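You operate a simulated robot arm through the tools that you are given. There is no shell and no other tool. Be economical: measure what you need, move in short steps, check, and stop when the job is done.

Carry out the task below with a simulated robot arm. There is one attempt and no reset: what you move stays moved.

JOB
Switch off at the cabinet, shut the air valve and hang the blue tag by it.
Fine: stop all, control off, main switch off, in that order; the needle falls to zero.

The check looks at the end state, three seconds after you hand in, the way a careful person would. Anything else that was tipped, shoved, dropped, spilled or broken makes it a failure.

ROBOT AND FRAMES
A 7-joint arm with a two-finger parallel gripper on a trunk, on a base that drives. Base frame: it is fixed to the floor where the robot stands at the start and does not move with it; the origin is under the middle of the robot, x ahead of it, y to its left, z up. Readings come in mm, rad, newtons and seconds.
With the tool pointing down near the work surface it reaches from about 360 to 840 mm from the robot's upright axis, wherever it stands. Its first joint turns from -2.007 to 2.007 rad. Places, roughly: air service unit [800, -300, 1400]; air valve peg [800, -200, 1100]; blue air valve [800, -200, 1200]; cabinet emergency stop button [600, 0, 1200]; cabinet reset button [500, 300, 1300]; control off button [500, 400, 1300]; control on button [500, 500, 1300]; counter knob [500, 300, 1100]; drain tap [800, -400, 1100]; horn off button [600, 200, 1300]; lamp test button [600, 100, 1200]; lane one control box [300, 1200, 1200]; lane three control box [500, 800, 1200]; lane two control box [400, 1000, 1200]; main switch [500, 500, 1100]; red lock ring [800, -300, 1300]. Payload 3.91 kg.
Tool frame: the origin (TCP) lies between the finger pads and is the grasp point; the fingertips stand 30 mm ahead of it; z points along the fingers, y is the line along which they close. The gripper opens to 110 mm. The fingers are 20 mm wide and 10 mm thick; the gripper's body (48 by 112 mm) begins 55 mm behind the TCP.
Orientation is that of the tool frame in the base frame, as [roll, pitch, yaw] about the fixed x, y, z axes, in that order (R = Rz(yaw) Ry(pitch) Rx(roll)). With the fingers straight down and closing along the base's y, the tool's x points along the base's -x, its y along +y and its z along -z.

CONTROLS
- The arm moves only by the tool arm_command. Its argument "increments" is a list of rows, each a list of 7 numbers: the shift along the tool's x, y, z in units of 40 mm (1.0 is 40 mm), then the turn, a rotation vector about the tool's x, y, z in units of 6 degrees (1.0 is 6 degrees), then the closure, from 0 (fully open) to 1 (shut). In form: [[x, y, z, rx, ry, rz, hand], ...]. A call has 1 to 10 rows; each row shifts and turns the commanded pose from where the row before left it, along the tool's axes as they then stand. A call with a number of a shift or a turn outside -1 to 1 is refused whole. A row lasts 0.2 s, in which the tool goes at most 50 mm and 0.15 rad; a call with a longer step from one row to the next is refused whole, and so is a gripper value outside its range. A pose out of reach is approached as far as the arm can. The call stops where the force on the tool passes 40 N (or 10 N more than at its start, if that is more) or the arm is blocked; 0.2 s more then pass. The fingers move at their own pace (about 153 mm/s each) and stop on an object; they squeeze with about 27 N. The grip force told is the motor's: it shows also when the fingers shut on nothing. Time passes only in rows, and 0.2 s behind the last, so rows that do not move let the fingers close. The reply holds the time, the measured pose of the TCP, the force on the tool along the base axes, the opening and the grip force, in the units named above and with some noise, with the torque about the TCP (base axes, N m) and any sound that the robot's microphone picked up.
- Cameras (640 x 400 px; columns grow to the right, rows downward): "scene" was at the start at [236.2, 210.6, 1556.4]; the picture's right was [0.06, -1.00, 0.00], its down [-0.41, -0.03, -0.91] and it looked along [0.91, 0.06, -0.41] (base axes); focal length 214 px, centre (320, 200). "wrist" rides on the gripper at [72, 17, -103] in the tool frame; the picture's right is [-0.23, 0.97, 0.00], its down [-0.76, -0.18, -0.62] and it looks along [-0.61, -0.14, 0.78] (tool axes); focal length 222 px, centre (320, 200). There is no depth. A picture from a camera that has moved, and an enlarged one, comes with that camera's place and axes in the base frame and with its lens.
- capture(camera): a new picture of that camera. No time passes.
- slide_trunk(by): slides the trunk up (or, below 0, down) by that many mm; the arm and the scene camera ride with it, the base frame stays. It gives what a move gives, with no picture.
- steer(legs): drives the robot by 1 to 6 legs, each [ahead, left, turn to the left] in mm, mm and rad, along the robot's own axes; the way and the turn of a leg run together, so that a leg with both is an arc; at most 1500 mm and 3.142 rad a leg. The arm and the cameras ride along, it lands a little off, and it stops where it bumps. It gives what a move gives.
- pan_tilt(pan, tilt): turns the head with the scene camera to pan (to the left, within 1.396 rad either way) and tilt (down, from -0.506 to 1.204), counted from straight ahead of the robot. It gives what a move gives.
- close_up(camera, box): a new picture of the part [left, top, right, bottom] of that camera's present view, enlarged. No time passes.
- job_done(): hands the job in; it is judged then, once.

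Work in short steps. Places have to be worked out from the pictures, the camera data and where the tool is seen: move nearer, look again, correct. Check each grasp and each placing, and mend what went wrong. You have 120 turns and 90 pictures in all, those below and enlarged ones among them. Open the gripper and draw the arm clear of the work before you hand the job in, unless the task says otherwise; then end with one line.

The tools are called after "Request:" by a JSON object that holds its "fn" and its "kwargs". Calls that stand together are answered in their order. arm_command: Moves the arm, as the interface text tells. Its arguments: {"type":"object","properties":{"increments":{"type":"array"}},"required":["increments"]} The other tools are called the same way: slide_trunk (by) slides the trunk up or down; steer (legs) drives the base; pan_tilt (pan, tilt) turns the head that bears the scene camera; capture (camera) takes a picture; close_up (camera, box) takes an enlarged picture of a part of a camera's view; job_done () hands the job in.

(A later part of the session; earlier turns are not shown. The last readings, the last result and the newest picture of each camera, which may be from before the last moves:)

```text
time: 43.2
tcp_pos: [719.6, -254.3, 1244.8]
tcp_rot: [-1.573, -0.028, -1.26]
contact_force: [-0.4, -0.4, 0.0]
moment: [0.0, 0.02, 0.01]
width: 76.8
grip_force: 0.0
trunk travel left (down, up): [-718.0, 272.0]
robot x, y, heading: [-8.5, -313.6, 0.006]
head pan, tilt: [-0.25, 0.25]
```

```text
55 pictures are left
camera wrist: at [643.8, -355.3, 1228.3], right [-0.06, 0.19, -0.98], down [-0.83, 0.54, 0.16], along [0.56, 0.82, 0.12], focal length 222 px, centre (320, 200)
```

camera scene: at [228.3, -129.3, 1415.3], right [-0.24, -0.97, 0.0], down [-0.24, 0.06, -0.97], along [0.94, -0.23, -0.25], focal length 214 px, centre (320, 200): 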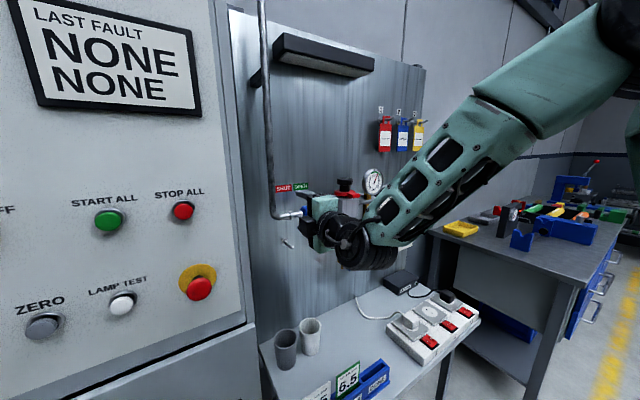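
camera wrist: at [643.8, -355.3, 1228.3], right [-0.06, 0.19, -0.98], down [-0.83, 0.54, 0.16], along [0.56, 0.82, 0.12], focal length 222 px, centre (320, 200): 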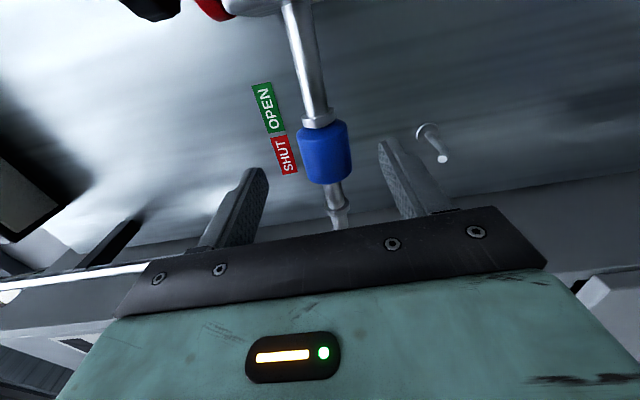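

Well aligned. I advance 48 mm and close on the sleeve.

Request:
{"fn": "arm_command", "kwargs": {"increments": [[0, 0, 0.4, 0, 0, 0, 0.3], [0, 0.05, 0.4, 0, 0, 0, 0.3], [0, 0, 0.4, 0, 0, 0, 0.3], [0, 0, 0, 0, 0, 0, 0.3]]}}

Request:
{"fn": "arm_command", "kwargs": {"increments": [[0, 0, 0, 0, 0, 0, 1], [0, 0, 0, 0, 0, 0, 1]]}}

Request:
{"fn": "capture", "kwargs": {"camera": "wrist"}}

```text
time: 44.2
tcp_pos: [764.8, -241.4, 1242.2]
tcp_rot: [-1.571, -0.026, -1.259]
contact_force: [-0.4, 0.5, 0.0]
moment: [0.01, 0.02, -0.04]
width: 77.0
grip_force: 0.0
trunk travel left (down, up): [-718.0, 272.0]
robot x, y, heading: [-5.9, -313.2, 0.004]
head pan, tilt: [-0.25, 0.25]
```

```text
time: 44.8
tcp_pos: [764.7, -241.3, 1239.9]
tcp_rot: [-1.579, -0.026, -1.258]
contact_force: [-2.7, 0.4, -12.9]
moment: [0.75, 0.39, -0.23]
width: 37.3
grip_force: 45.3
trunk travel left (down, up): [-718.0, 272.0]
robot x, y, heading: [-3.0, -317.4, 0.009]
head pan, tilt: [-0.25, 0.25]
```

```text
54 pictures are left
camera wrist: at [689.2, -341.7, 1225.2], right [-0.07, 0.19, -0.98], down [-0.83, 0.54, 0.16], along [0.56, 0.82, 0.12], focal length 222 px, centre (320, 200)
```

wrist: 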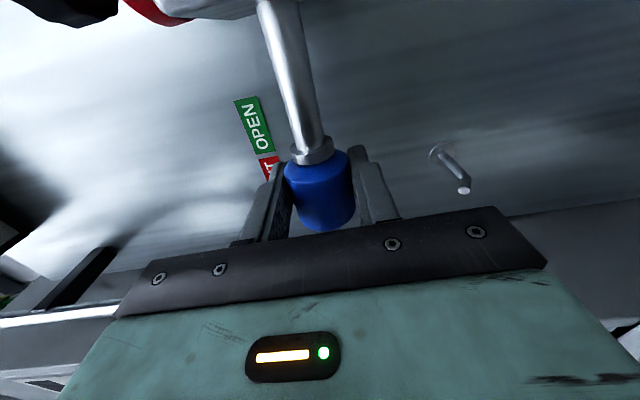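

The sleeve (37 mm) is gripped. I slide it left (tool −x) in small steps.

Request:
{"fn": "arm_command", "kwargs": {"increments": [[-0.25, 0, 0, 0, 0, 0, 1], [-0.25, 0, 0, 0, 0, 0, 1], [-0.25, 0, 0, 0, 0, 0, 1], [-0.25, 0, 0, 0, 0, 0, 1], [-0.25, 0, 0, 0, 0, 0, 1], [-0.25, 0, 0, 0, 0, 0, 1]]}}

Request:
{"fn": "capture", "kwargs": {"camera": "wrist"}}

Request:
{"fn": "close_up", "kwargs": {"camera": "scene", "box": [230, 110, 430, 250]}}

```text
time: 45.9
tcp_pos: [756.3, -209.7, 1240.6]
tcp_rot: [-1.573, -0.027, -1.281]
contact_force: [-7.7, -12.2, 1.3]
moment: [0.84, 0.49, -0.72]
width: 37.5
grip_force: 44.9
trunk travel left (down, up): [-718.0, 272.0]
robot x, y, heading: [-7.8, -314.3, 0.005]
head pan, tilt: [-0.25, 0.25]
stopped in row 5: the force on the tool passed its limit at 43 N (the readings are from after the stop); the commanded pose is now the measured one
```

```text
53 pictures are left
camera wrist: at [677.8, -309.3, 1224.7], right [-0.06, 0.19, -0.98], down [-0.82, 0.56, 0.16], along [0.57, 0.81, 0.12], focal length 222 px, centre (320, 200)
```

wrist: 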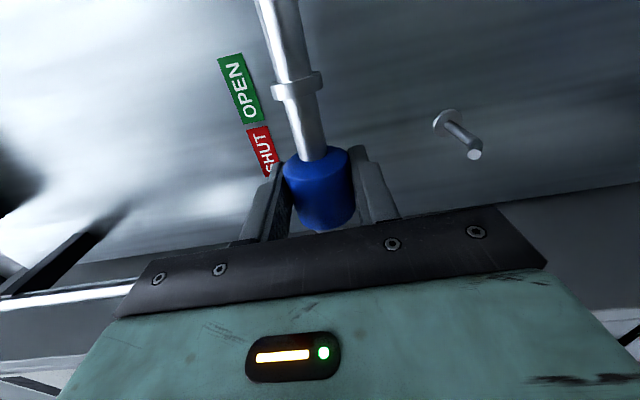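

```text
2.86 times, centred on (330, 180) of scene
camera zoom: at [228.2, -131.1, 1415.7], right [-0.24, -0.97, 0.0], down [-0.24, 0.06, -0.97], along [0.94, -0.23, -0.25], focal length 613 px, centre (291, 257)
```

zoom: 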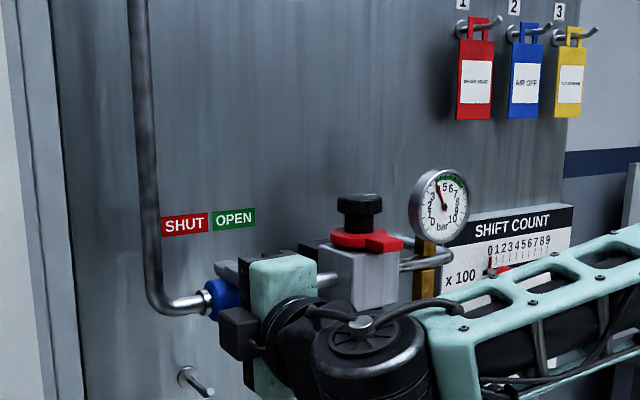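

The sleeve slid 32 mm to the left collar and the needle is falling. I release, retract, and recheck.

Request:
{"fn": "arm_command", "kwargs": {"increments": [[0, 0, 0, 0, 0, 0, 0.3], [0, 0, 0, 0, 0, 0, 0.3], [0, 0, -0.7, 0, 0, 0, 0.3], [0, 0, -0.7, 0, 0, 0, 0.3], [0, 0, -0.7, 0, 0, 0, 0.3], [0, 0, -0.7, 0, 0, 0, 0.3]]}}

Request:
{"fn": "close_up", "kwargs": {"camera": "scene", "box": [230, 80, 480, 260]}}

```text
time: 47.3
tcp_pos: [649.6, -237.9, 1236.5]
tcp_rot: [-1.572, -0.029, -1.276]
contact_force: [1.3, -0.2, 0.0]
moment: [-0.05, 0.01, -0.01]
width: 77.0
grip_force: 0.0
trunk travel left (down, up): [-718.0, 272.0]
robot x, y, heading: [-6.9, -314.6, 0.005]
head pan, tilt: [-0.25, 0.25]
```

```text
2.22 times, centred on (355, 170) of scene
camera zoom: at [229.0, -130.0, 1415.1], right [-0.24, -0.97, 0.0], down [-0.24, 0.06, -0.97], along [0.94, -0.23, -0.25], focal length 477 px, centre (242, 267)
```

zoom: 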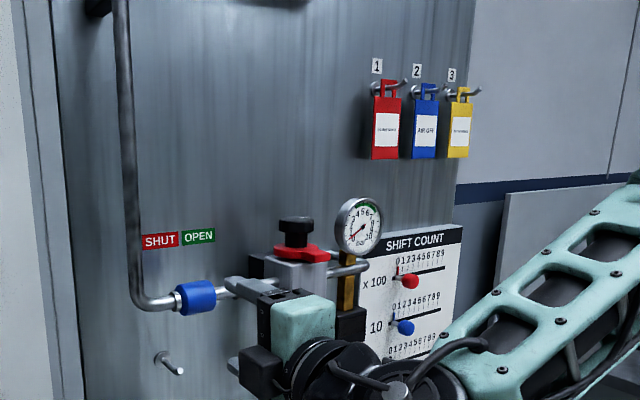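

The needle is near zero and the sleeve is at SHUT. For the blue AIR OFF tag, I shift the robot right, raise the trunk, and turn the tool back so the fingers close horizontally.

Request:
{"fn": "steer", "kwargs": {"legs": [[0, -150, 0]]}}

Request:
{"fn": "slide_trunk", "kwargs": {"by": 190}}

Request:
{"fn": "arm_command", "kwargs": {"increments": [[0, 0, 0, 0, 0, 1, 0.3], [0, 0, 0, 0, 0, 1, 0.3], [0, 0, 0, 0, 0, 1, 0.3], [0, 0, 0, 0, 0, 1, 0.3], [0, 0, 0, 0, 0, 1, 0.3], [0, 0, 0, 0, 0, 1, 0.3], [0, 0, 0, 0, 0, 1, 0.3], [0, 0, 0, 0, 0, 1, 0.3]]}}

Request:
{"fn": "arm_command", "kwargs": {"increments": [[0, 0, 0, 0, 0, 1, 0.5], [0, 0, 0, 0, 0, 1, 0.5], [0, 0, 0, 0, 0, 1, 0.5], [0, 0, 0, 0, 0, 1, 0.5], [0, 0, 0, 0, 0, 1, 0.5], [0, 0, 0, 0, 0, 1, 0.5], [0, 0, 0, 0, 0, 0.7, 0.5]]}}

Request:
{"fn": "pan_tilt", "kwargs": {"pan": -0.4, "tilt": 0.2}}

Request:
{"fn": "capture", "kwargs": {"camera": "scene"}}

```text
time: 48.7
tcp_pos: [650.4, -391.0, 1238.0]
tcp_rot: [-1.571, -0.028, -1.274]
contact_force: [-0.2, 0.5, -0.3]
moment: [0.02, -0.01, 0.01]
width: 77.3
grip_force: 0.1
trunk travel left (down, up): [-718.0, 272.0]
robot x, y, heading: [-2.1, -466.6, 0.01]
head pan, tilt: [-0.25, 0.25]
```

```text
time: 50.8
tcp_pos: [649.5, -392.2, 1428.6]
tcp_rot: [-1.573, -0.029, -1.273]
contact_force: [-0.2, -0.2, 0.2]
moment: [0.02, -0.05, -0.01]
width: 76.8
grip_force: 0.0
trunk travel left (down, up): [-908.0, 82.0]
robot x, y, heading: [-0.3, -469.4, 0.01]
head pan, tilt: [-0.25, 0.25]
```

```text
time: 52.5
tcp_pos: [651.4, -391.3, 1427.5]
tcp_rot: [-1.573, 0.811, -1.278]
contact_force: [-1.0, 0.3, -0.5]
moment: [-0.02, 0.01, 0.0]
width: 77.2
grip_force: 0.1
trunk travel left (down, up): [-908.0, 82.0]
robot x, y, heading: [-5.3, -466.8, 0.01]
head pan, tilt: [-0.25, 0.25]
```

```text
time: 54.1
tcp_pos: [649.6, -391.7, 1427.9]
tcp_rot: [-1.606, 1.513, -1.312]
contact_force: [-0.7, 0.7, 0.0]
moment: [0.0, 0.01, 0.03]
width: 54.9
grip_force: 0.2
trunk travel left (down, up): [-908.0, 82.0]
robot x, y, heading: [-3.7, -467.3, 0.005]
head pan, tilt: [-0.25, 0.25]
```

```text
time: 54.9
tcp_pos: [649.8, -390.1, 1427.1]
tcp_rot: [-1.61, 1.512, -1.314]
contact_force: [-0.1, 0.4, -0.4]
moment: [-0.02, -0.01, 0.0]
width: 54.9
grip_force: 0.0
trunk travel left (down, up): [-908.0, 82.0]
robot x, y, heading: [-4.7, -469.3, 0.008]
head pan, tilt: [-0.4, 0.201]
```

```text
50 pictures are left
camera scene: at [225.1, -296.8, 1609.8], right [-0.38, -0.92, 0.0], down [-0.18, 0.08, -0.98], along [0.91, -0.37, -0.2], focal length 214 px, centre (320, 200)
```

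scene: 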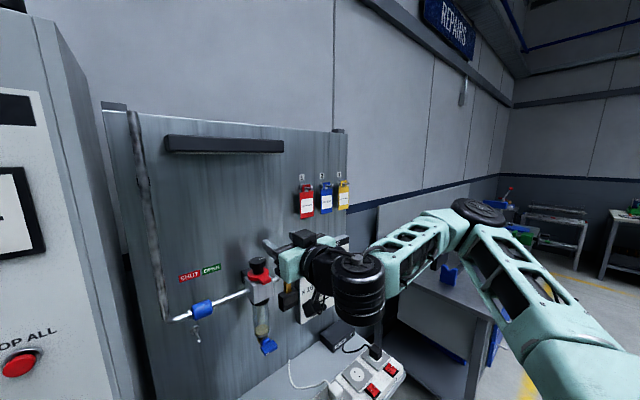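

I zoom on the tags from here, then from a second place for depth.

Request:
{"fn": "close_up", "kwargs": {"camera": "scene", "box": [280, 160, 370, 230]}}

Request:
{"fn": "steer", "kwargs": {"legs": [[0, -130, 0]]}}

Request:
{"fn": "close_up", "kwargs": {"camera": "scene", "box": [260, 140, 380, 230]}}

Request:
{"fn": "capture", "kwargs": {"camera": "wrist"}}

```text
5.71 times, centred on (325, 195) of scene
camera zoom: at [225.1, -296.8, 1609.8], right [-0.38, -0.92, 0.0], down [-0.18, 0.08, -0.98], along [0.91, -0.37, -0.2], focal length 1226 px, centre (291, 229)
```

zoom: 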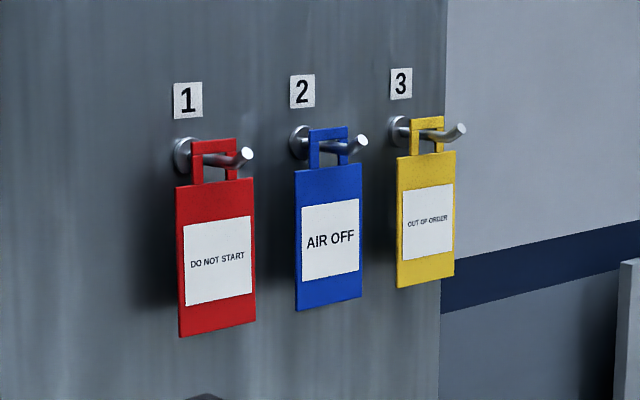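

```text
time: 56.1
tcp_pos: [650.9, -516.9, 1428.3]
tcp_rot: [-1.611, 1.512, -1.313]
contact_force: [0.0, 0.3, 0.7]
moment: [0.01, 0.04, -0.02]
width: 54.8
grip_force: 0.0
trunk travel left (down, up): [-908.0, 82.0]
robot x, y, heading: [0.4, -592.2, 0.008]
head pan, tilt: [-0.4, 0.201]
```

```text
4.44 times, centred on (320, 185) of scene
camera zoom: at [226.0, -422.5, 1609.8], right [-0.38, -0.92, 0.0], down [-0.18, 0.08, -0.98], along [0.91, -0.37, -0.2], focal length 953 px, centre (320, 267)
```

zoom: 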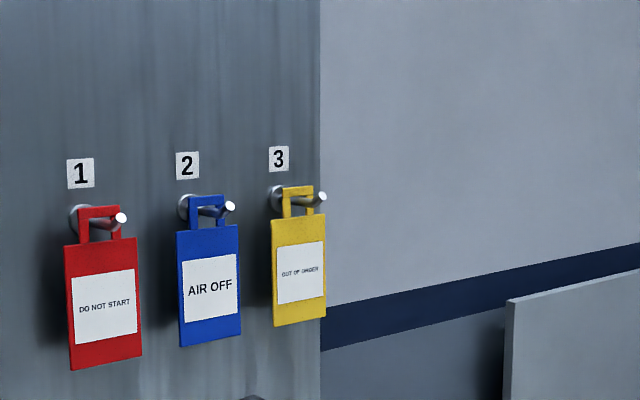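

```text
47 pictures are left
camera wrist: at [548.9, -534.0, 1354.5], right [-0.29, 0.94, 0.17], down [-0.56, -0.31, 0.77], along [0.78, 0.13, 0.61], focal length 222 px, centre (320, 200)
```

wrist: 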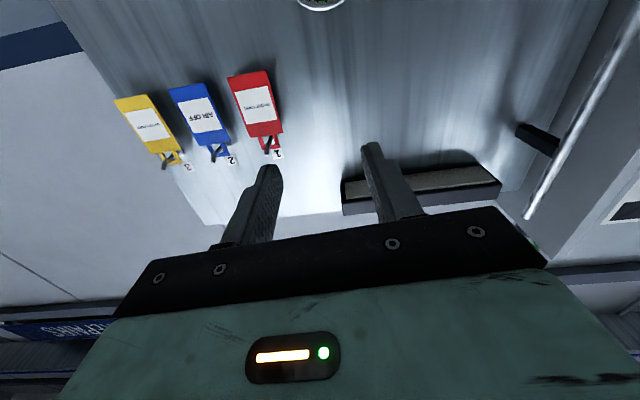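

Tags are 58 mm wide and 100 mm apart, and the blue one is centred at ≈ (957,-629,1442). A side grasp with open fingers fits between its neighbours. I shift the arm right and then drive nearer.

Request:
{"fn": "arm_command", "kwargs": {"increments": [[0, -1, 0, 0, 0, 0, 0.3], [0, -1, 0, 0, 0, 0, 0.3], [0, -1, 0, 0, 0, 0, 0.3], [0, -1, 0, 0, 0, 0, 0.3], [0, -1, 0, 0, 0, 0, 0.3]]}}

Request:
{"fn": "steer", "kwargs": {"legs": [[140, 0, 0]]}}

Request:
{"fn": "capture", "kwargs": {"camera": "wrist"}}

Request:
{"fn": "capture", "kwargs": {"camera": "scene"}}

```text
time: 57.3
tcp_pos: [709.6, -709.7, 1441.2]
tcp_rot: [-1.605, 1.513, -1.309]
contact_force: [0.1, 0.4, -0.8]
moment: [0.03, -0.02, 0.0]
width: 77.1
grip_force: 0.1
trunk travel left (down, up): [-908.0, 82.0]
robot x, y, heading: [-4.2, -593.4, 0.005]
head pan, tilt: [-0.4, 0.201]
```

```text
time: 58.6
tcp_pos: [846.5, -706.1, 1441.1]
tcp_rot: [-1.61, 1.512, -1.307]
contact_force: [0.1, -0.1, 0.7]
moment: [0.01, -0.04, -0.02]
width: 76.7
grip_force: 0.0
trunk travel left (down, up): [-908.0, 82.0]
robot x, y, heading: [136.9, -591.4, 0.007]
head pan, tilt: [-0.4, 0.201]
```

```text
46 pictures are left
camera wrist: at [743.2, -724.5, 1367.3], right [-0.29, 0.94, 0.17], down [-0.55, -0.31, 0.77], along [0.78, 0.13, 0.61], focal length 222 px, centre (320, 200)
```

wrist: 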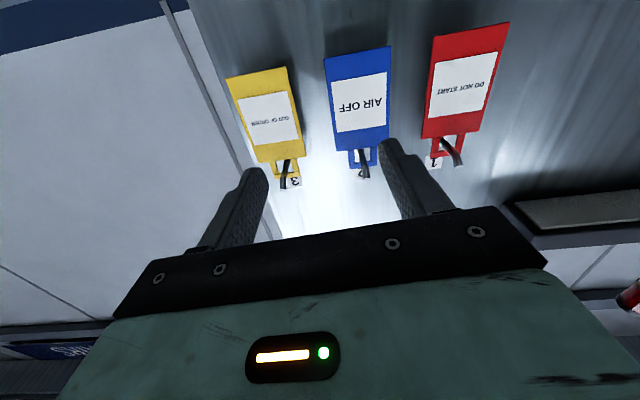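

```text
45 pictures are left
camera scene: at [361.6, -420.7, 1609.8], right [-0.38, -0.93, 0.0], down [-0.18, 0.08, -0.98], along [0.91, -0.37, -0.2], focal length 214 px, centre (320, 200)
```

scene: 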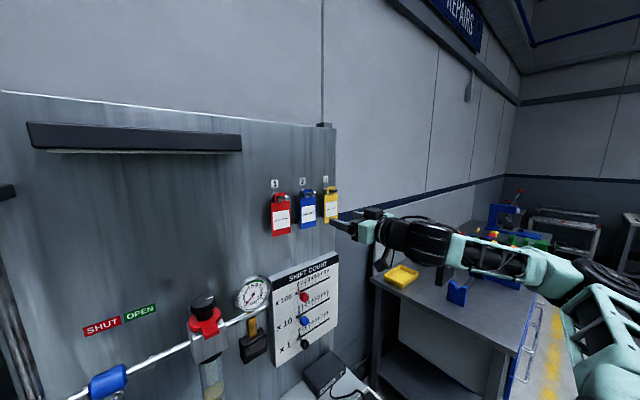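

The needle reads about zero. I correct the 3° roll, move 40 mm left, and advance a little for a second wrist view.

Request:
{"fn": "arm_command", "kwargs": {"increments": [[0, 0.5, 0, 0, 0, 0.56, 0.3], [0, 0.5, 0, 0, 0, 0, 0.3], [0, 0, 0, 0, 0, 0, 0.3]]}}

Request:
{"fn": "capture", "kwargs": {"camera": "wrist"}}

Request:
{"fn": "close_up", "kwargs": {"camera": "scene", "box": [240, 160, 380, 260]}}

```text
time: 59.4
tcp_pos: [834.3, -666.1, 1440.5]
tcp_rot: [3.072, 1.568, -2.911]
contact_force: [0.5, -0.5, 1.4]
moment: [0.02, -0.01, -0.01]
width: 77.2
grip_force: 0.0
trunk travel left (down, up): [-908.0, 82.0]
robot x, y, heading: [131.7, -593.4, 0.01]
head pan, tilt: [-0.4, 0.201]
```

```text
44 pictures are left
camera wrist: at [730.6, -680.7, 1368.0], right [-0.29, 0.93, 0.23], down [-0.54, -0.35, 0.76], along [0.79, 0.1, 0.61], focal length 222 px, centre (320, 200)
```

wrist: 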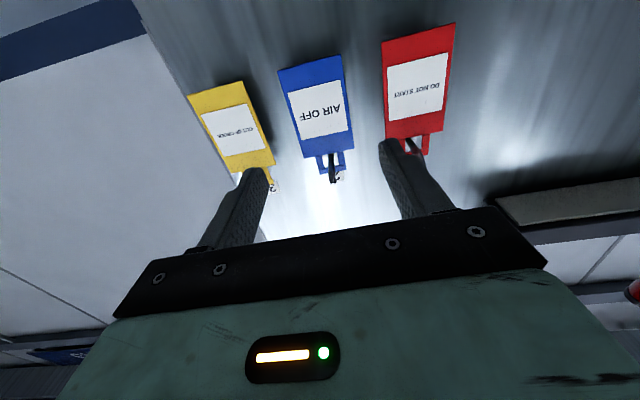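

```text
4.00 times, centred on (310, 210) of scene
camera zoom: at [361.9, -420.7, 1609.8], right [-0.38, -0.93, 0.0], down [-0.18, 0.08, -0.98], along [0.91, -0.37, -0.2], focal length 858 px, centre (360, 160)
```

zoom: 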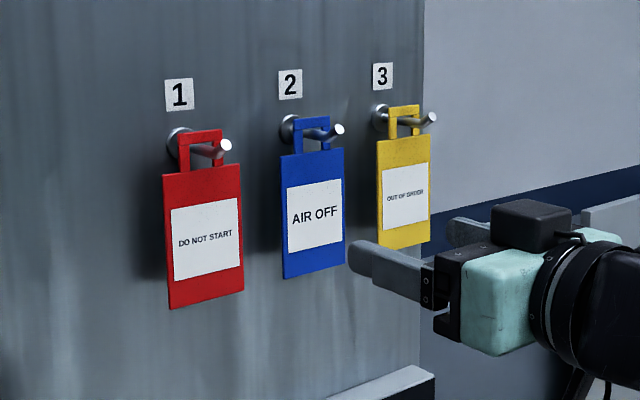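

Tag plane at n ≈ 720 and laterally centred between the fingers. I advance 110 mm around it.

Request:
{"fn": "arm_command", "kwargs": {"increments": [[0, 0, 0.5, 0, 0, 0, 0.3], [0, 0, 0.5, 0, 0, 0, 0.3], [0, 0, 0.5, 0, 0, 0, 0.3], [0, 0, 0.4, 0, 0, 0, 0.3], [0, 0, 0, 0, 0, 0, 0.3]]}}

Request:
{"fn": "capture", "kwargs": {"camera": "wrist"}}

Request:
{"fn": "close_up", "kwargs": {"camera": "scene", "box": [240, 160, 380, 260]}}

```text
time: 60.6
tcp_pos: [906.0, -645.5, 1440.3]
tcp_rot: [-2.951, 1.57, -2.651]
contact_force: [0.3, 0.1, -1.3]
moment: [0.02, 0.01, -0.02]
width: 77.0
grip_force: 0.1
trunk travel left (down, up): [-908.0, 82.0]
robot x, y, heading: [131.1, -588.2, 0.013]
head pan, tilt: [-0.4, 0.201]
```

```text
42 pictures are left
camera wrist: at [803.2, -659.3, 1368.3], right [-0.29, 0.93, 0.23], down [-0.54, -0.35, 0.76], along [0.79, 0.1, 0.61], focal length 222 px, centre (320, 200)
```

wrist: 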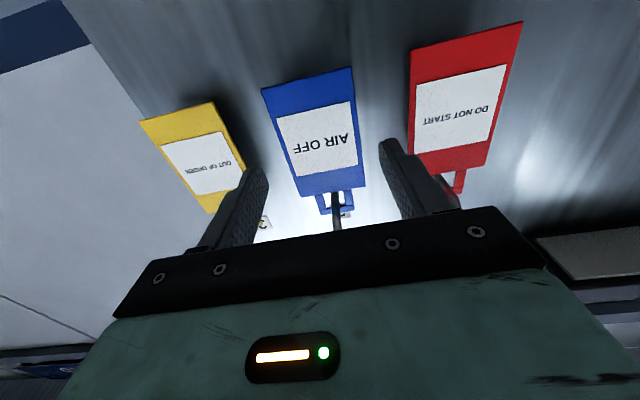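

```text
4.00 times, centred on (310, 210) of scene
camera zoom: at [361.9, -420.7, 1609.8], right [-0.38, -0.93, 0.0], down [-0.18, 0.08, -0.98], along [0.91, -0.37, -0.2], focal length 858 px, centre (360, 160)
```

zoom: 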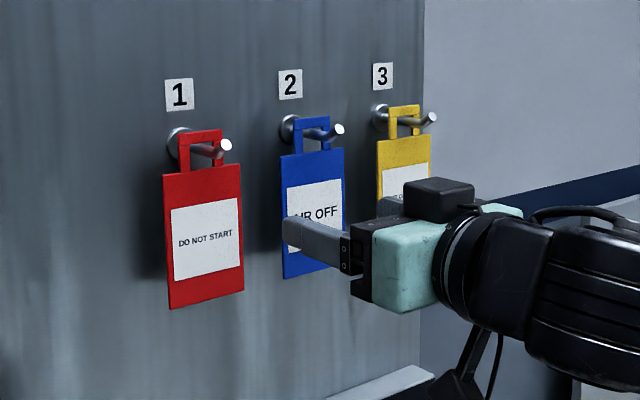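

Lined up; about 42 mm more puts the tag ~18 mm ahead of the TCP.

Request:
{"fn": "arm_command", "kwargs": {"increments": [[0, 0, 0.5, 0, 0, 0, 0.3], [0, 0, 0.5, 0, 0, 0, 0.3], [0, 0, 0, 0, 0, 0, 0.3]]}}

Request:
{"fn": "capture", "kwargs": {"camera": "wrist"}}

Request:
{"fn": "close_up", "kwargs": {"camera": "scene", "box": [270, 170, 350, 230]}}

```text
time: 61.4
tcp_pos: [946.0, -634.6, 1440.3]
tcp_rot: [-2.763, 1.568, -2.465]
contact_force: [0.1, -0.4, 0.5]
moment: [0.03, 0.01, -0.01]
width: 77.1
grip_force: 0.1
trunk travel left (down, up): [-908.0, 82.0]
robot x, y, heading: [134.8, -591.8, 0.014]
head pan, tilt: [-0.4, 0.201]
```

```text
40 pictures are left
camera wrist: at [842.5, -648.0, 1367.3], right [-0.29, 0.93, 0.23], down [-0.54, -0.35, 0.76], along [0.79, 0.1, 0.61], focal length 222 px, centre (320, 200)
```

wrist: 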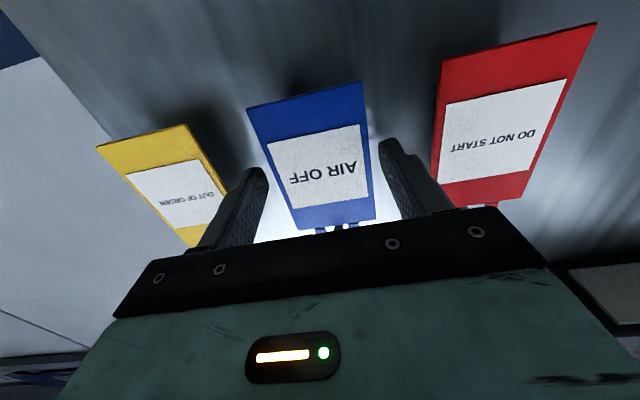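

```text
6.67 times, centred on (310, 200) of scene
camera zoom: at [361.9, -420.7, 1609.8], right [-0.38, -0.93, 0.0], down [-0.18, 0.08, -0.98], along [0.91, -0.37, -0.2], focal length 1430 px, centre (387, 200)
```

zoom: 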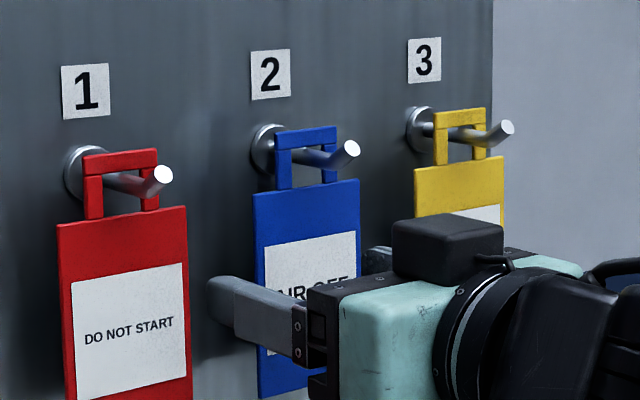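

The tag sits ~12 mm inside the fingertips and centred. I advance 5 mm more and close gently.

Request:
{"fn": "arm_command", "kwargs": {"increments": [[0, 0, 0.13, 0, 0, 0, 0.3], [0, 0, 0, 0, 0, 0, 0.5], [0, 0, 0, 0, 0, 0, 1], [0, 0, 0, 0, 0, 0, 1]]}}

Request:
{"fn": "close_up", "kwargs": {"camera": "scene", "box": [270, 170, 350, 230]}}

Request:
{"fn": "capture", "kwargs": {"camera": "wrist"}}

```text
time: 62.4
tcp_pos: [949.9, -631.7, 1438.6]
tcp_rot: [-2.975, 1.569, -2.676]
contact_force: [0.1, 0.7, -0.7]
moment: [0.01, 0.01, -0.03]
width: 58.6
grip_force: 26.7
trunk travel left (down, up): [-908.0, 82.0]
robot x, y, heading: [132.9, -591.9, 0.011]
head pan, tilt: [-0.4, 0.201]
```

```text
6.67 times, centred on (310, 200) of scene
camera zoom: at [361.9, -420.7, 1609.8], right [-0.38, -0.93, 0.0], down [-0.18, 0.08, -0.98], along [0.91, -0.37, -0.2], focal length 1430 px, centre (387, 200)
```

zoom: 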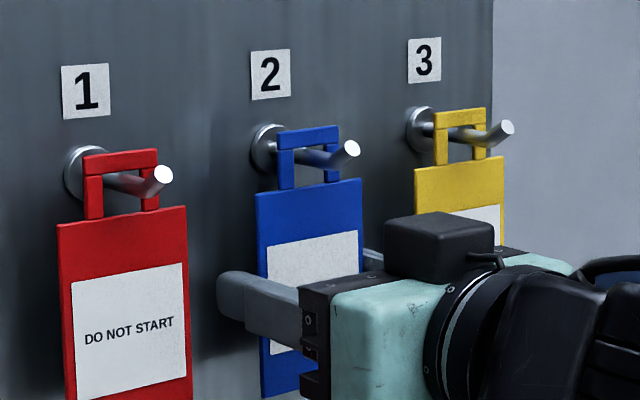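

```text
37 pictures are left
camera wrist: at [847.3, -646.2, 1367.1], right [-0.29, 0.93, 0.23], down [-0.54, -0.35, 0.76], along [0.79, 0.1, 0.61], focal length 222 px, centre (320, 200)
```

wrist: 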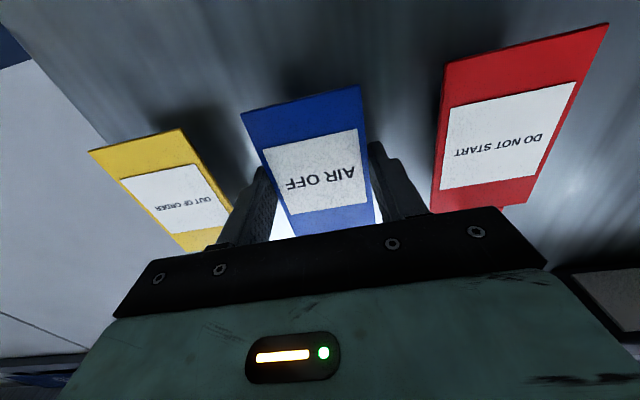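

Gripped at 58.6 mm. The hook shaft runs ~38 mm out, then rises ~10 mm over ~17 mm. I lift 4.5 mm and follow that shape outward, pausing partway.

Request:
{"fn": "arm_command", "kwargs": {"increments": [[-0.11, 0, 0, 0, 0, 0, 1], [0, 0, -0.25, 0, 0, 0, 1], [-0.05, 0, -0.15, 0, 0, 0, 1], [0, 0, 0, 0, 0, 0, 1]]}}

Request:
{"fn": "close_up", "kwargs": {"camera": "scene", "box": [270, 170, 350, 230]}}

```text
time: 63.4
tcp_pos: [932.9, -637.6, 1445.6]
tcp_rot: [3.138, 1.569, -2.847]
contact_force: [-0.6, -0.5, 0.4]
moment: [-0.01, 0.0, -0.02]
width: 59.0
grip_force: 26.8
trunk travel left (down, up): [-908.0, 82.0]
robot x, y, heading: [130.3, -594.6, 0.012]
head pan, tilt: [-0.4, 0.201]
```

```text
6.67 times, centred on (310, 200) of scene
camera zoom: at [361.9, -420.7, 1609.8], right [-0.38, -0.93, 0.0], down [-0.18, 0.08, -0.98], along [0.91, -0.37, -0.2], focal length 1430 px, centre (387, 200)
```

zoom: 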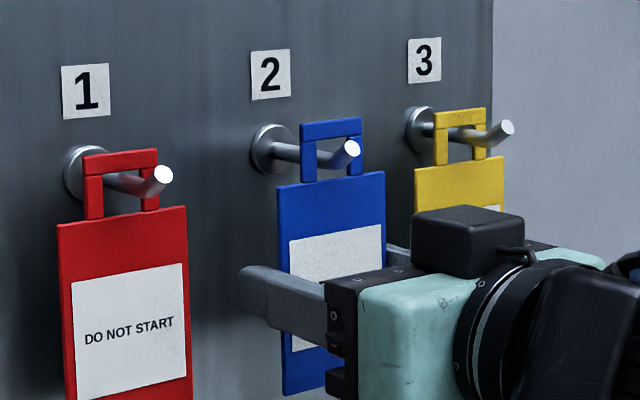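

No force and the loop is following the hook cleanly. I continue over the tip.

Request:
{"fn": "arm_command", "kwargs": {"increments": [[-0.08, 0, -0.15, 0, 0, 0, 1], [-0.08, 0, -0.15, 0, 0, 0, 1], [-0.03, 0, -0.2, 0, 0, 0, 1], [0, 0, -0.4, 0, 0, 0, 1]]}}

Request:
{"fn": "close_up", "kwargs": {"camera": "scene", "box": [270, 170, 390, 260]}}

```text
time: 64.4
tcp_pos: [900.6, -647.3, 1452.5]
tcp_rot: [-2.734, 1.568, -2.434]
contact_force: [0.4, 0.2, -0.2]
moment: [-0.03, 0.02, -0.03]
width: 58.6
grip_force: 26.9
trunk travel left (down, up): [-908.0, 82.0]
robot x, y, heading: [133.8, -593.9, 0.016]
head pan, tilt: [-0.4, 0.201]
```

```text
4.44 times, centred on (330, 215) of scene
camera zoom: at [362.0, -420.6, 1609.8], right [-0.38, -0.93, 0.0], down [-0.18, 0.08, -0.98], along [0.91, -0.37, -0.2], focal length 953 px, centre (276, 133)
```

zoom: 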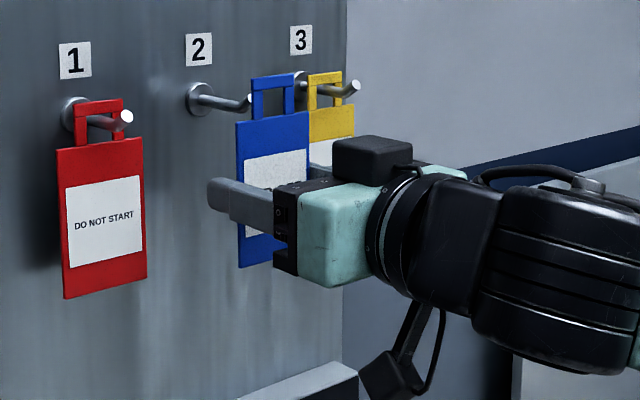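

The tag is free. I draw it back 120 mm from the wall, then drive parallel to the wall to the valve.

Request:
{"fn": "arm_command", "kwargs": {"increments": [[0, 0, -0.6, 0, 0, 0, 1], [0, 0, -0.8, 0, 0, 0, 1], [0, 0, -0.8, 0, 0, 0, 1], [0, 0, -0.8, 0, 0, 0, 1]]}}

Request:
{"fn": "steer", "kwargs": {"legs": [[-145, 440, 0]]}}

Request:
{"fn": "pan_tilt", "kwargs": {"pan": -0.25, "tilt": 0.5}}

Request:
{"fn": "capture", "kwargs": {"camera": "scene"}}

Request:
{"fn": "capture", "kwargs": {"camera": "wrist"}}

```text
time: 65.4
tcp_pos: [800.8, -685.6, 1458.6]
tcp_rot: [-2.971, 1.567, -2.671]
contact_force: [-0.9, 0.4, -0.6]
moment: [0.0, -0.01, -0.01]
width: 58.6
grip_force: 27.0
out of reach, approached as far as the arm can: row 4
trunk travel left (down, up): [-908.0, 82.0]
robot x, y, heading: [133.9, -590.3, 0.013]
head pan, tilt: [-0.4, 0.201]
```

```text
time: 68.2
tcp_pos: [656.0, -250.0, 1457.6]
tcp_rot: [-3.072, 1.568, -2.773]
contact_force: [0.6, -1.1, -0.4]
moment: [-0.01, -0.02, -0.01]
width: 58.5
grip_force: 27.1
trunk travel left (down, up): [-908.0, 82.0]
robot x, y, heading: [-9.3, -154.0, 0.004]
head pan, tilt: [-0.4, 0.201]
```

```text
time: 69.0
tcp_pos: [655.2, -251.0, 1457.8]
tcp_rot: [-3.056, 1.569, -2.761]
contact_force: [0.7, 1.0, -0.6]
moment: [-0.02, 0.02, -0.01]
width: 58.5
grip_force: 26.9
trunk travel left (down, up): [-908.0, 82.0]
robot x, y, heading: [-12.2, -159.9, 0.012]
head pan, tilt: [-0.25, 0.499]
```

```text
34 pictures are left
camera scene: at [219.3, 30.1, 1582.2], right [-0.24, -0.97, 0.0], down [-0.46, 0.11, -0.88], along [0.85, -0.21, -0.48], focal length 214 px, centre (320, 200)
```

scene: 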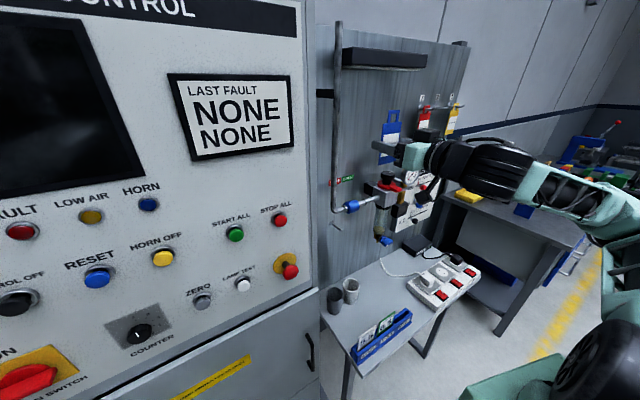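

```text
33 pictures are left
camera wrist: at [552.1, -264.0, 1385.4], right [-0.28, 0.93, 0.23], down [-0.54, -0.35, 0.76], along [0.79, 0.09, 0.6], focal length 222 px, centre (320, 200)
```

wrist: 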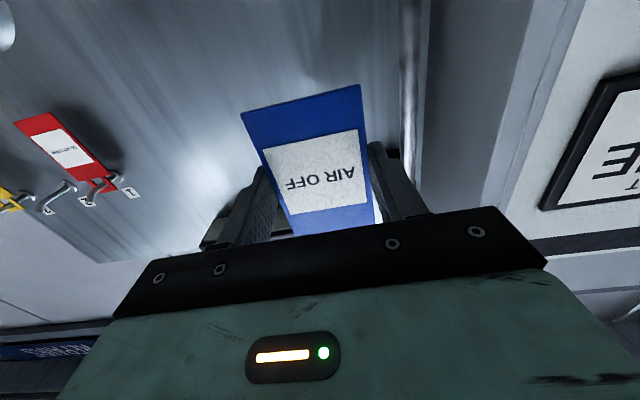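

The tag is held. The path down at this depth is clear of pipe and regulator, so I lower the trunk 250 mm.

Request:
{"fn": "slide_trunk", "kwargs": {"by": -250}}

Request:
{"fn": "pan_tilt", "kwargs": {"pan": -0.35, "tilt": 0.3}}

Request:
{"fn": "capture", "kwargs": {"camera": "scene"}}

Request:
{"fn": "close_up", "kwargs": {"camera": "scene", "box": [240, 140, 360, 230]}}

```text
time: 71.6
tcp_pos: [656.6, -250.7, 1209.1]
tcp_rot: [-3.04, 1.567, -2.743]
contact_force: [-0.2, 0.3, 0.2]
moment: [-0.02, -0.02, -0.01]
width: 58.6
grip_force: 27.3
trunk travel left (down, up): [-658.0, 332.0]
robot x, y, heading: [-8.3, -151.0, 0.007]
head pan, tilt: [-0.25, 0.499]
```

```text
time: 72.3
tcp_pos: [655.6, -250.6, 1207.3]
tcp_rot: [-3.065, 1.57, -2.766]
contact_force: [-0.2, -0.1, 0.4]
moment: [-0.02, -0.03, 0.01]
width: 58.7
grip_force: 27.2
trunk travel left (down, up): [-658.0, 332.0]
robot x, y, heading: [-13.1, -150.7, 0.008]
head pan, tilt: [-0.351, 0.3]
```

```text
32 pictures are left
camera scene: at [218.8, 20.6, 1350.4], right [-0.33, -0.94, 0.0], down [-0.28, 0.1, -0.96], along [0.9, -0.32, -0.3], focal length 214 px, centre (320, 200)
```

scene: 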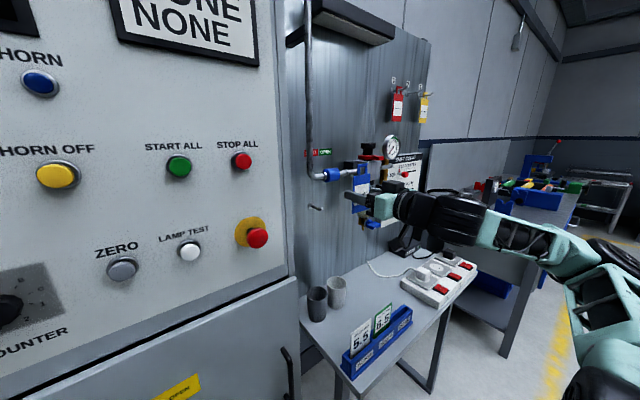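

```text
4.44 times, centred on (300, 185) of scene
camera zoom: at [218.8, 20.6, 1350.4], right [-0.33, -0.94, 0.0], down [-0.28, 0.1, -0.96], along [0.9, -0.32, -0.3], focal length 953 px, centre (409, 267)
```

zoom: 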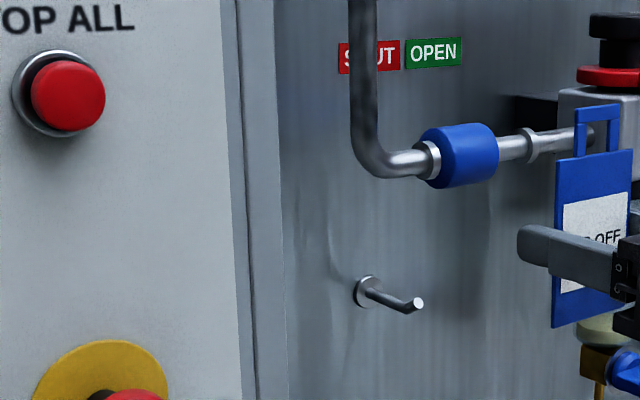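

The peg shaft is at ≈ lat −416.7, z 1133, the same hook shape as the tag rail. From the tag hooks, the TCP must sit 61.5 mm below the shaft when hung and ~14 mm higher when passing the tip. I shift left 24 mm and lower the trunk 121 mm.

Request:
{"fn": "arm_command", "kwargs": {"increments": [[0, 0.3, 0, 0, 0, 0, 1], [0, 0.29, 0, 0, 0, 0, 1]]}}

Request:
{"fn": "slide_trunk", "kwargs": {"by": -121}}

Request:
{"fn": "capture", "kwargs": {"camera": "scene"}}

Request:
{"fn": "capture", "kwargs": {"camera": "wrist"}}

```text
time: 72.9
tcp_pos: [656.1, -229.0, 1212.2]
tcp_rot: [3.097, 1.567, -2.89]
contact_force: [0.9, -0.4, 0.8]
moment: [-0.03, 0.02, 0.0]
width: 58.3
grip_force: 27.1
out of reach, approached as far as the arm can: row 1, 2
trunk travel left (down, up): [-658.0, 332.0]
robot x, y, heading: [-13.7, -155.5, 0.011]
head pan, tilt: [-0.351, 0.3]
```

```text
time: 74.4
tcp_pos: [656.8, -227.1, 1090.8]
tcp_rot: [-3.058, 1.568, -2.758]
contact_force: [-0.3, 1.2, 0.3]
moment: [0.01, 0.0, 0.0]
width: 58.7
grip_force: 27.1
trunk travel left (down, up): [-537.0, 453.0]
robot x, y, heading: [-7.5, -154.7, 0.01]
head pan, tilt: [-0.351, 0.3]
```

```text
30 pictures are left
camera scene: at [218.8, 20.5, 1229.5], right [-0.34, -0.94, 0.0], down [-0.28, 0.1, -0.96], along [0.9, -0.32, -0.3], focal length 214 px, centre (320, 200)
```

scene: 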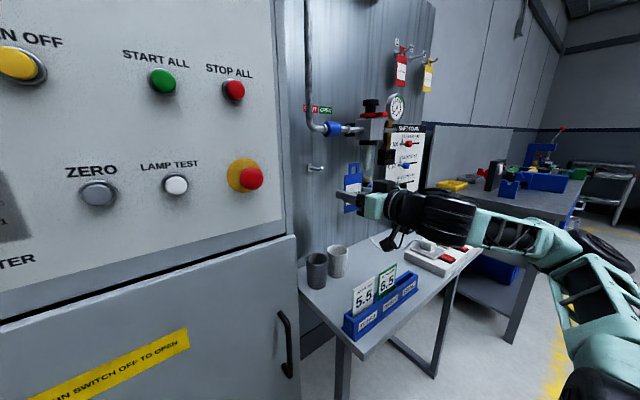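

```text
29 pictures are left
camera wrist: at [552.6, -241.8, 1017.9], right [-0.29, 0.93, 0.23], down [-0.54, -0.35, 0.76], along [0.79, 0.09, 0.6], focal length 222 px, centre (320, 200)
```

wrist: 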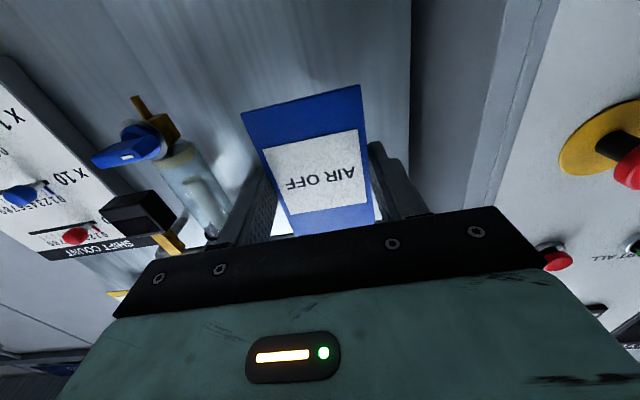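

Lateral is now −417, matching the peg. I advance 85 mm to just short of the hook tip and check closely.

Request:
{"fn": "arm_command", "kwargs": {"increments": [[0.02, 0, 0.5, 0, 0, 0, 1], [0.02, 0.02, 0.5, 0, 0, 0, 1], [0, 0.02, 0.5, 0, 0, 0, 1], [0, 0, 0.5, 0, 0, 0, 1], [0, 0, 0.1, 0, 0, 0, 1], [0, 0, 0, 0, 0, 0, 1]]}}

Request:
{"fn": "close_up", "kwargs": {"camera": "scene", "box": [290, 140, 370, 200]}}

```text
time: 75.8
tcp_pos: [736.5, -203.0, 1090.6]
tcp_rot: [-3.055, 1.569, -2.756]
contact_force: [-0.1, 0.0, -0.4]
moment: [0.03, 0.02, -0.03]
width: 58.6
grip_force: 27.1
trunk travel left (down, up): [-537.0, 453.0]
robot x, y, heading: [-10.2, -154.3, 0.008]
head pan, tilt: [-0.351, 0.3]
```

```text
6.67 times, centred on (330, 170) of scene
camera zoom: at [218.8, 20.5, 1229.5], right [-0.34, -0.94, 0.0], down [-0.28, 0.1, -0.96], along [0.9, -0.32, -0.3], focal length 1430 px, centre (253, 400)
```

zoom: 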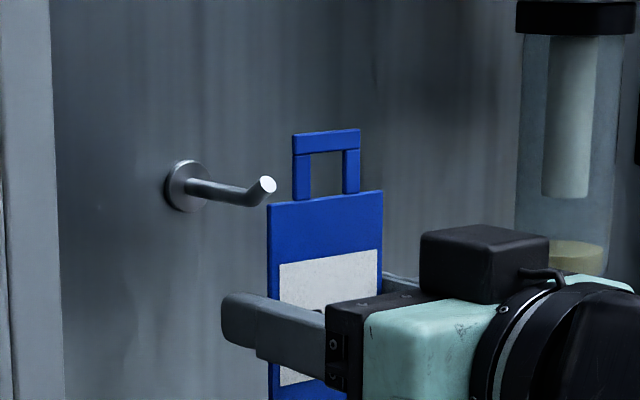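

The opening is ~6 mm high and 3 mm right of the hook tip. I correct that and advance 22 mm to just before the tip.

Request:
{"fn": "arm_command", "kwargs": {"increments": [[0.15, 0.075, 0, 0, 0, 0, 1], [0, 0, 0.3, 0, 0, 0, 1], [0, 0, 0.25, 0, 0, 0, 1], [0, 0, 0, 0, 0, 0, 1]]}}

Request:
{"fn": "close_up", "kwargs": {"camera": "scene", "box": [290, 140, 370, 200]}}

```text
time: 76.8
tcp_pos: [755.9, -193.1, 1083.3]
tcp_rot: [-3.048, 1.569, -2.749]
contact_force: [-0.5, -0.2, -0.1]
moment: [-0.01, 0.0, -0.03]
width: 58.5
grip_force: 26.7
trunk travel left (down, up): [-537.0, 453.0]
robot x, y, heading: [-10.2, -152.5, 0.014]
head pan, tilt: [-0.351, 0.3]
```

```text
6.67 times, centred on (330, 170) of scene
camera zoom: at [218.8, 20.5, 1229.5], right [-0.34, -0.94, 0.0], down [-0.28, 0.1, -0.96], along [0.9, -0.32, -0.3], focal length 1430 px, centre (253, 400)
```

zoom: 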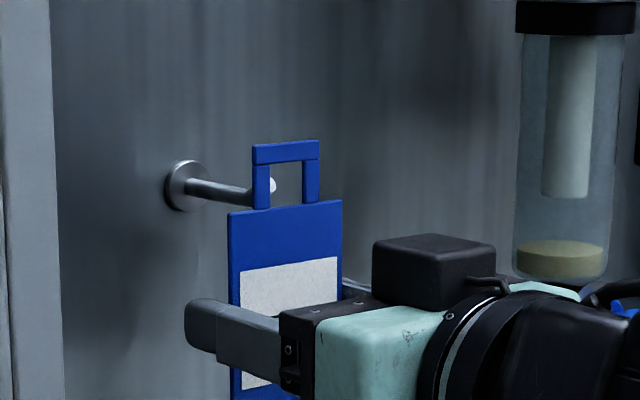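

The opening is laterally on the tip and ~3 mm high. I lower 2.5 mm and thread it over the tip.

Request:
{"fn": "arm_command", "kwargs": {"increments": [[0.06, 0, 0.05, 0, 0, 0, 1], [0, 0, 0.15, 0, 0, 0, 1], [0.01, 0, 0.15, 0, 0, 0, 1], [0.06, 0, 0.12, 0, 0, 0, 1], [0, 0, 0, 0, 0, 0, 1]]}}

Request:
{"fn": "close_up", "kwargs": {"camera": "scene", "box": [290, 140, 370, 200]}}

```text
time: 78.0
tcp_pos: [773.6, -187.4, 1078.2]
tcp_rot: [-3.08, 1.567, -2.781]
contact_force: [0.1, -0.2, -0.5]
moment: [-0.02, 0.0, -0.02]
width: 58.8
grip_force: 26.9
trunk travel left (down, up): [-537.0, 453.0]
robot x, y, heading: [-13.9, -152.4, 0.007]
head pan, tilt: [-0.351, 0.3]
```

```text
6.67 times, centred on (330, 170) of scene
camera zoom: at [218.8, 20.5, 1229.5], right [-0.34, -0.94, 0.0], down [-0.28, 0.1, -0.96], along [0.9, -0.32, -0.3], focal length 1430 px, centre (253, 400)
```

zoom: 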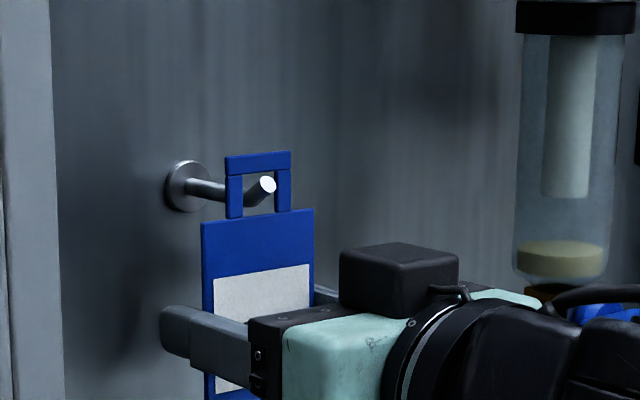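

The tip is through the loop with no force. I follow the hook inward and down to the shaft.

Request:
{"fn": "arm_command", "kwargs": {"increments": [[0.04, 0, 0.12, 0, 0, 0, 1], [0.03, 0, 0.13, 0, 0, 0, 1], [0, 0, 0.15, 0, 0, 0, 1], [0, 0, 0.15, 0, 0, 0, 1], [0, 0, 0, 0, 0, 0, 1]]}}

Request:
{"fn": "close_up", "kwargs": {"camera": "scene", "box": [290, 140, 370, 200]}}

```text
time: 79.2
tcp_pos: [795.8, -181.1, 1073.4]
tcp_rot: [-3.058, 1.567, -2.761]
contact_force: [-0.9, 0.2, -0.3]
moment: [0.0, 0.01, 0.05]
width: 58.7
grip_force: 26.6
trunk travel left (down, up): [-537.0, 453.0]
robot x, y, heading: [-12.4, -152.2, 0.009]
head pan, tilt: [-0.351, 0.3]
```

```text
6.67 times, centred on (330, 170) of scene
camera zoom: at [218.8, 20.5, 1229.5], right [-0.34, -0.94, 0.0], down [-0.28, 0.1, -0.96], along [0.9, -0.32, -0.3], focal length 1430 px, centre (253, 400)
```

zoom: 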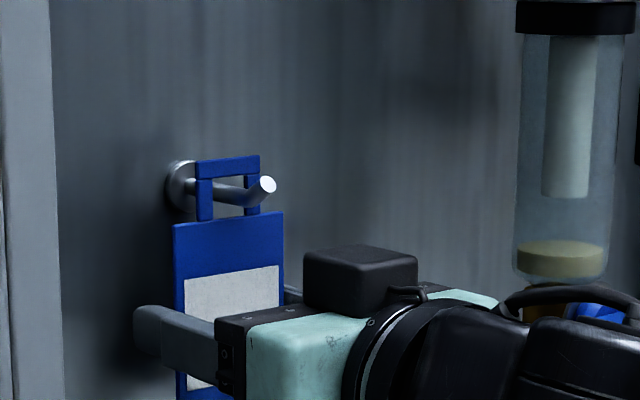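

The loop is on the straight shaft. I lower 2–3 mm until the bar rests, then open.

Request:
{"fn": "arm_command", "kwargs": {"increments": [[0.04, 0, 0, 0, 0, 0, 1], [0.03, 0, 0, 0, 0, 0, 1], [0, 0, 0, 0, 0, 0, 1]]}}

Request:
{"fn": "close_up", "kwargs": {"camera": "scene", "box": [290, 140, 370, 200]}}

```text
time: 80.0
tcp_pos: [795.6, -181.8, 1072.3]
tcp_rot: [-3.075, 1.568, -2.777]
contact_force: [0.7, 0.0, 0.4]
moment: [-0.01, -0.04, -0.01]
width: 58.5
grip_force: 26.7
trunk travel left (down, up): [-537.0, 453.0]
robot x, y, heading: [-12.8, -152.8, 0.006]
head pan, tilt: [-0.351, 0.3]
```

```text
6.67 times, centred on (330, 170) of scene
camera zoom: at [218.8, 20.5, 1229.5], right [-0.34, -0.94, 0.0], down [-0.28, 0.1, -0.96], along [0.9, -0.32, -0.3], focal length 1430 px, centre (253, 400)
```

zoom: 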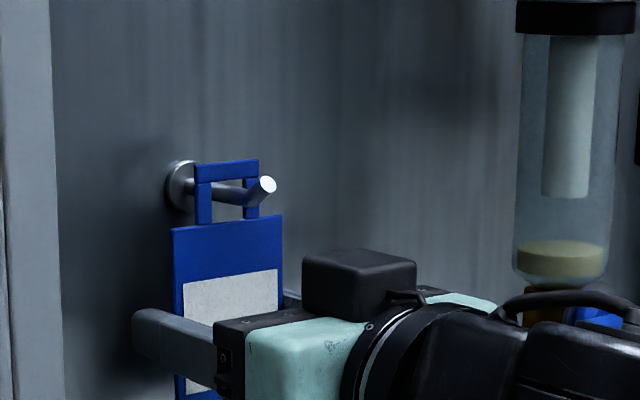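

The bar is within 1–2 mm of the shaft. I lower 1.5 mm more and open the fingers.

Request:
{"fn": "arm_command", "kwargs": {"increments": [[0.04, 0, 0, 0, 0, 0, 1], [0, 0, 0, 0, 0, 0, 1], [0, 0, 0, 0, 0, 0, 0.3], [0, 0, 0, 0, 0, 0, 0.3]]}}

Request:
{"fn": "close_up", "kwargs": {"camera": "scene", "box": [290, 140, 370, 200]}}

Request:
{"fn": "capture", "kwargs": {"camera": "wrist"}}

```text
time: 81.0
tcp_pos: [796.0, -180.9, 1069.9]
tcp_rot: [-3.067, 1.568, -2.77]
contact_force: [0.4, -0.3, 0.2]
moment: [0.0, -0.01, 0.02]
width: 77.1
grip_force: 0.0
trunk travel left (down, up): [-537.0, 453.0]
robot x, y, heading: [-7.5, -154.9, 0.01]
head pan, tilt: [-0.351, 0.3]
```

```text
6.67 times, centred on (330, 170) of scene
camera zoom: at [218.8, 20.5, 1229.5], right [-0.34, -0.94, 0.0], down [-0.28, 0.1, -0.96], along [0.9, -0.32, -0.3], focal length 1430 px, centre (253, 400)
```

zoom: 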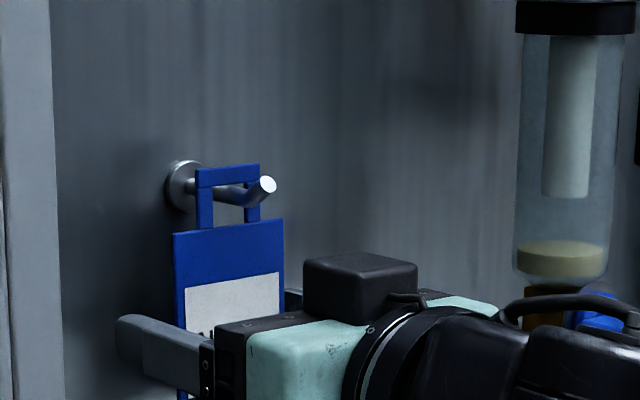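

```text
22 pictures are left
camera wrist: at [692.0, -194.6, 997.7], right [-0.29, 0.93, 0.23], down [-0.54, -0.35, 0.76], along [0.79, 0.09, 0.6], focal length 222 px, centre (320, 200)
```

wrist: 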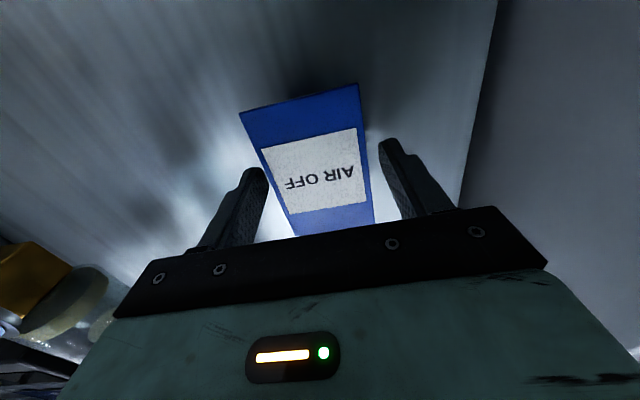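

The tag hangs free on the peg and the fingers clear it. I retract straight back and inspect.

Request:
{"fn": "arm_command", "kwargs": {"increments": [[0, 0, -0.4, 0, 0, 0, 0.3], [0, 0, -0.5, 0, 0, 0, 0.3], [0, 0, -0.7, 0, 0, 0, 0.3], [0, 0, -0.8, 0, 0, 0, 0.3], [0, 0, -0.8, 0, 0, 0, 0.3], [0, 0, -0.6, 0, 0, 0, 0.3]]}}

Request:
{"fn": "steer", "kwargs": {"legs": [[-150, 0, 0]]}}

Request:
{"fn": "capture", "kwargs": {"camera": "scene"}}

Request:
{"fn": "close_up", "kwargs": {"camera": "scene", "box": [280, 80, 440, 200]}}

```text
time: 82.4
tcp_pos: [662.3, -228.4, 1075.2]
tcp_rot: [-3.082, 1.565, -2.781]
contact_force: [0.0, -0.2, 0.2]
moment: [-0.02, -0.02, 0.01]
width: 77.0
grip_force: 0.1
out of reach, approached as far as the arm can: row 6
trunk travel left (down, up): [-537.0, 453.0]
robot x, y, heading: [-9.2, -155.0, 0.011]
head pan, tilt: [-0.351, 0.3]
```

```text
time: 83.8
tcp_pos: [511.2, -229.0, 1077.6]
tcp_rot: [-3.088, 1.565, -2.791]
contact_force: [0.2, 0.6, -0.6]
moment: [0.01, 0.01, -0.01]
width: 77.0
grip_force: 0.0
trunk travel left (down, up): [-537.0, 453.0]
robot x, y, heading: [-159.3, -158.4, 0.006]
head pan, tilt: [-0.351, 0.3]
```

```text
21 pictures are left
camera scene: at [69.2, 19.2, 1229.5], right [-0.33, -0.94, 0.0], down [-0.28, 0.1, -0.96], along [0.9, -0.32, -0.3], focal length 214 px, centre (320, 200)
```

scene: 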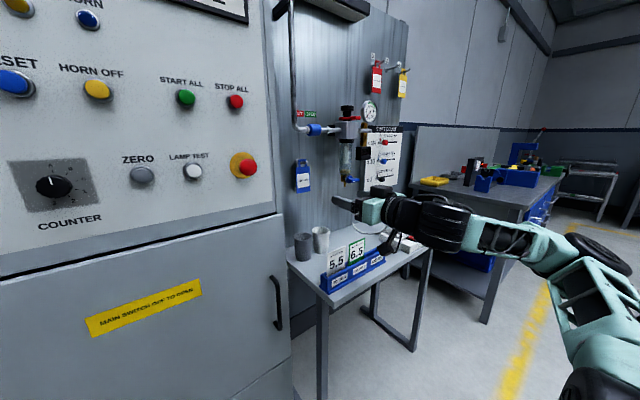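

```text
3.33 times, centred on (360, 140) of scene
camera zoom: at [69.2, 19.2, 1229.5], right [-0.33, -0.94, 0.0], down [-0.28, 0.1, -0.96], along [0.9, -0.32, -0.3], focal length 715 px, centre (187, 400)
```

zoom: 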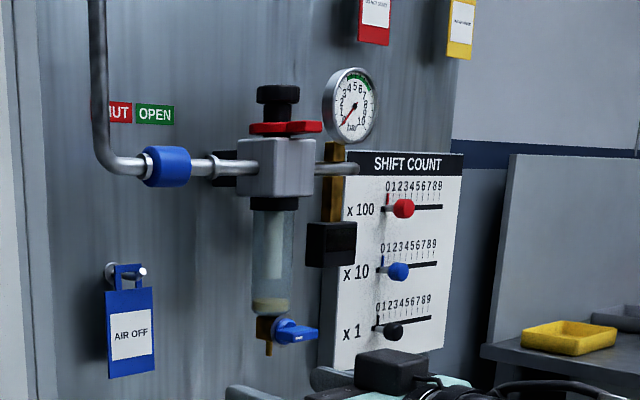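

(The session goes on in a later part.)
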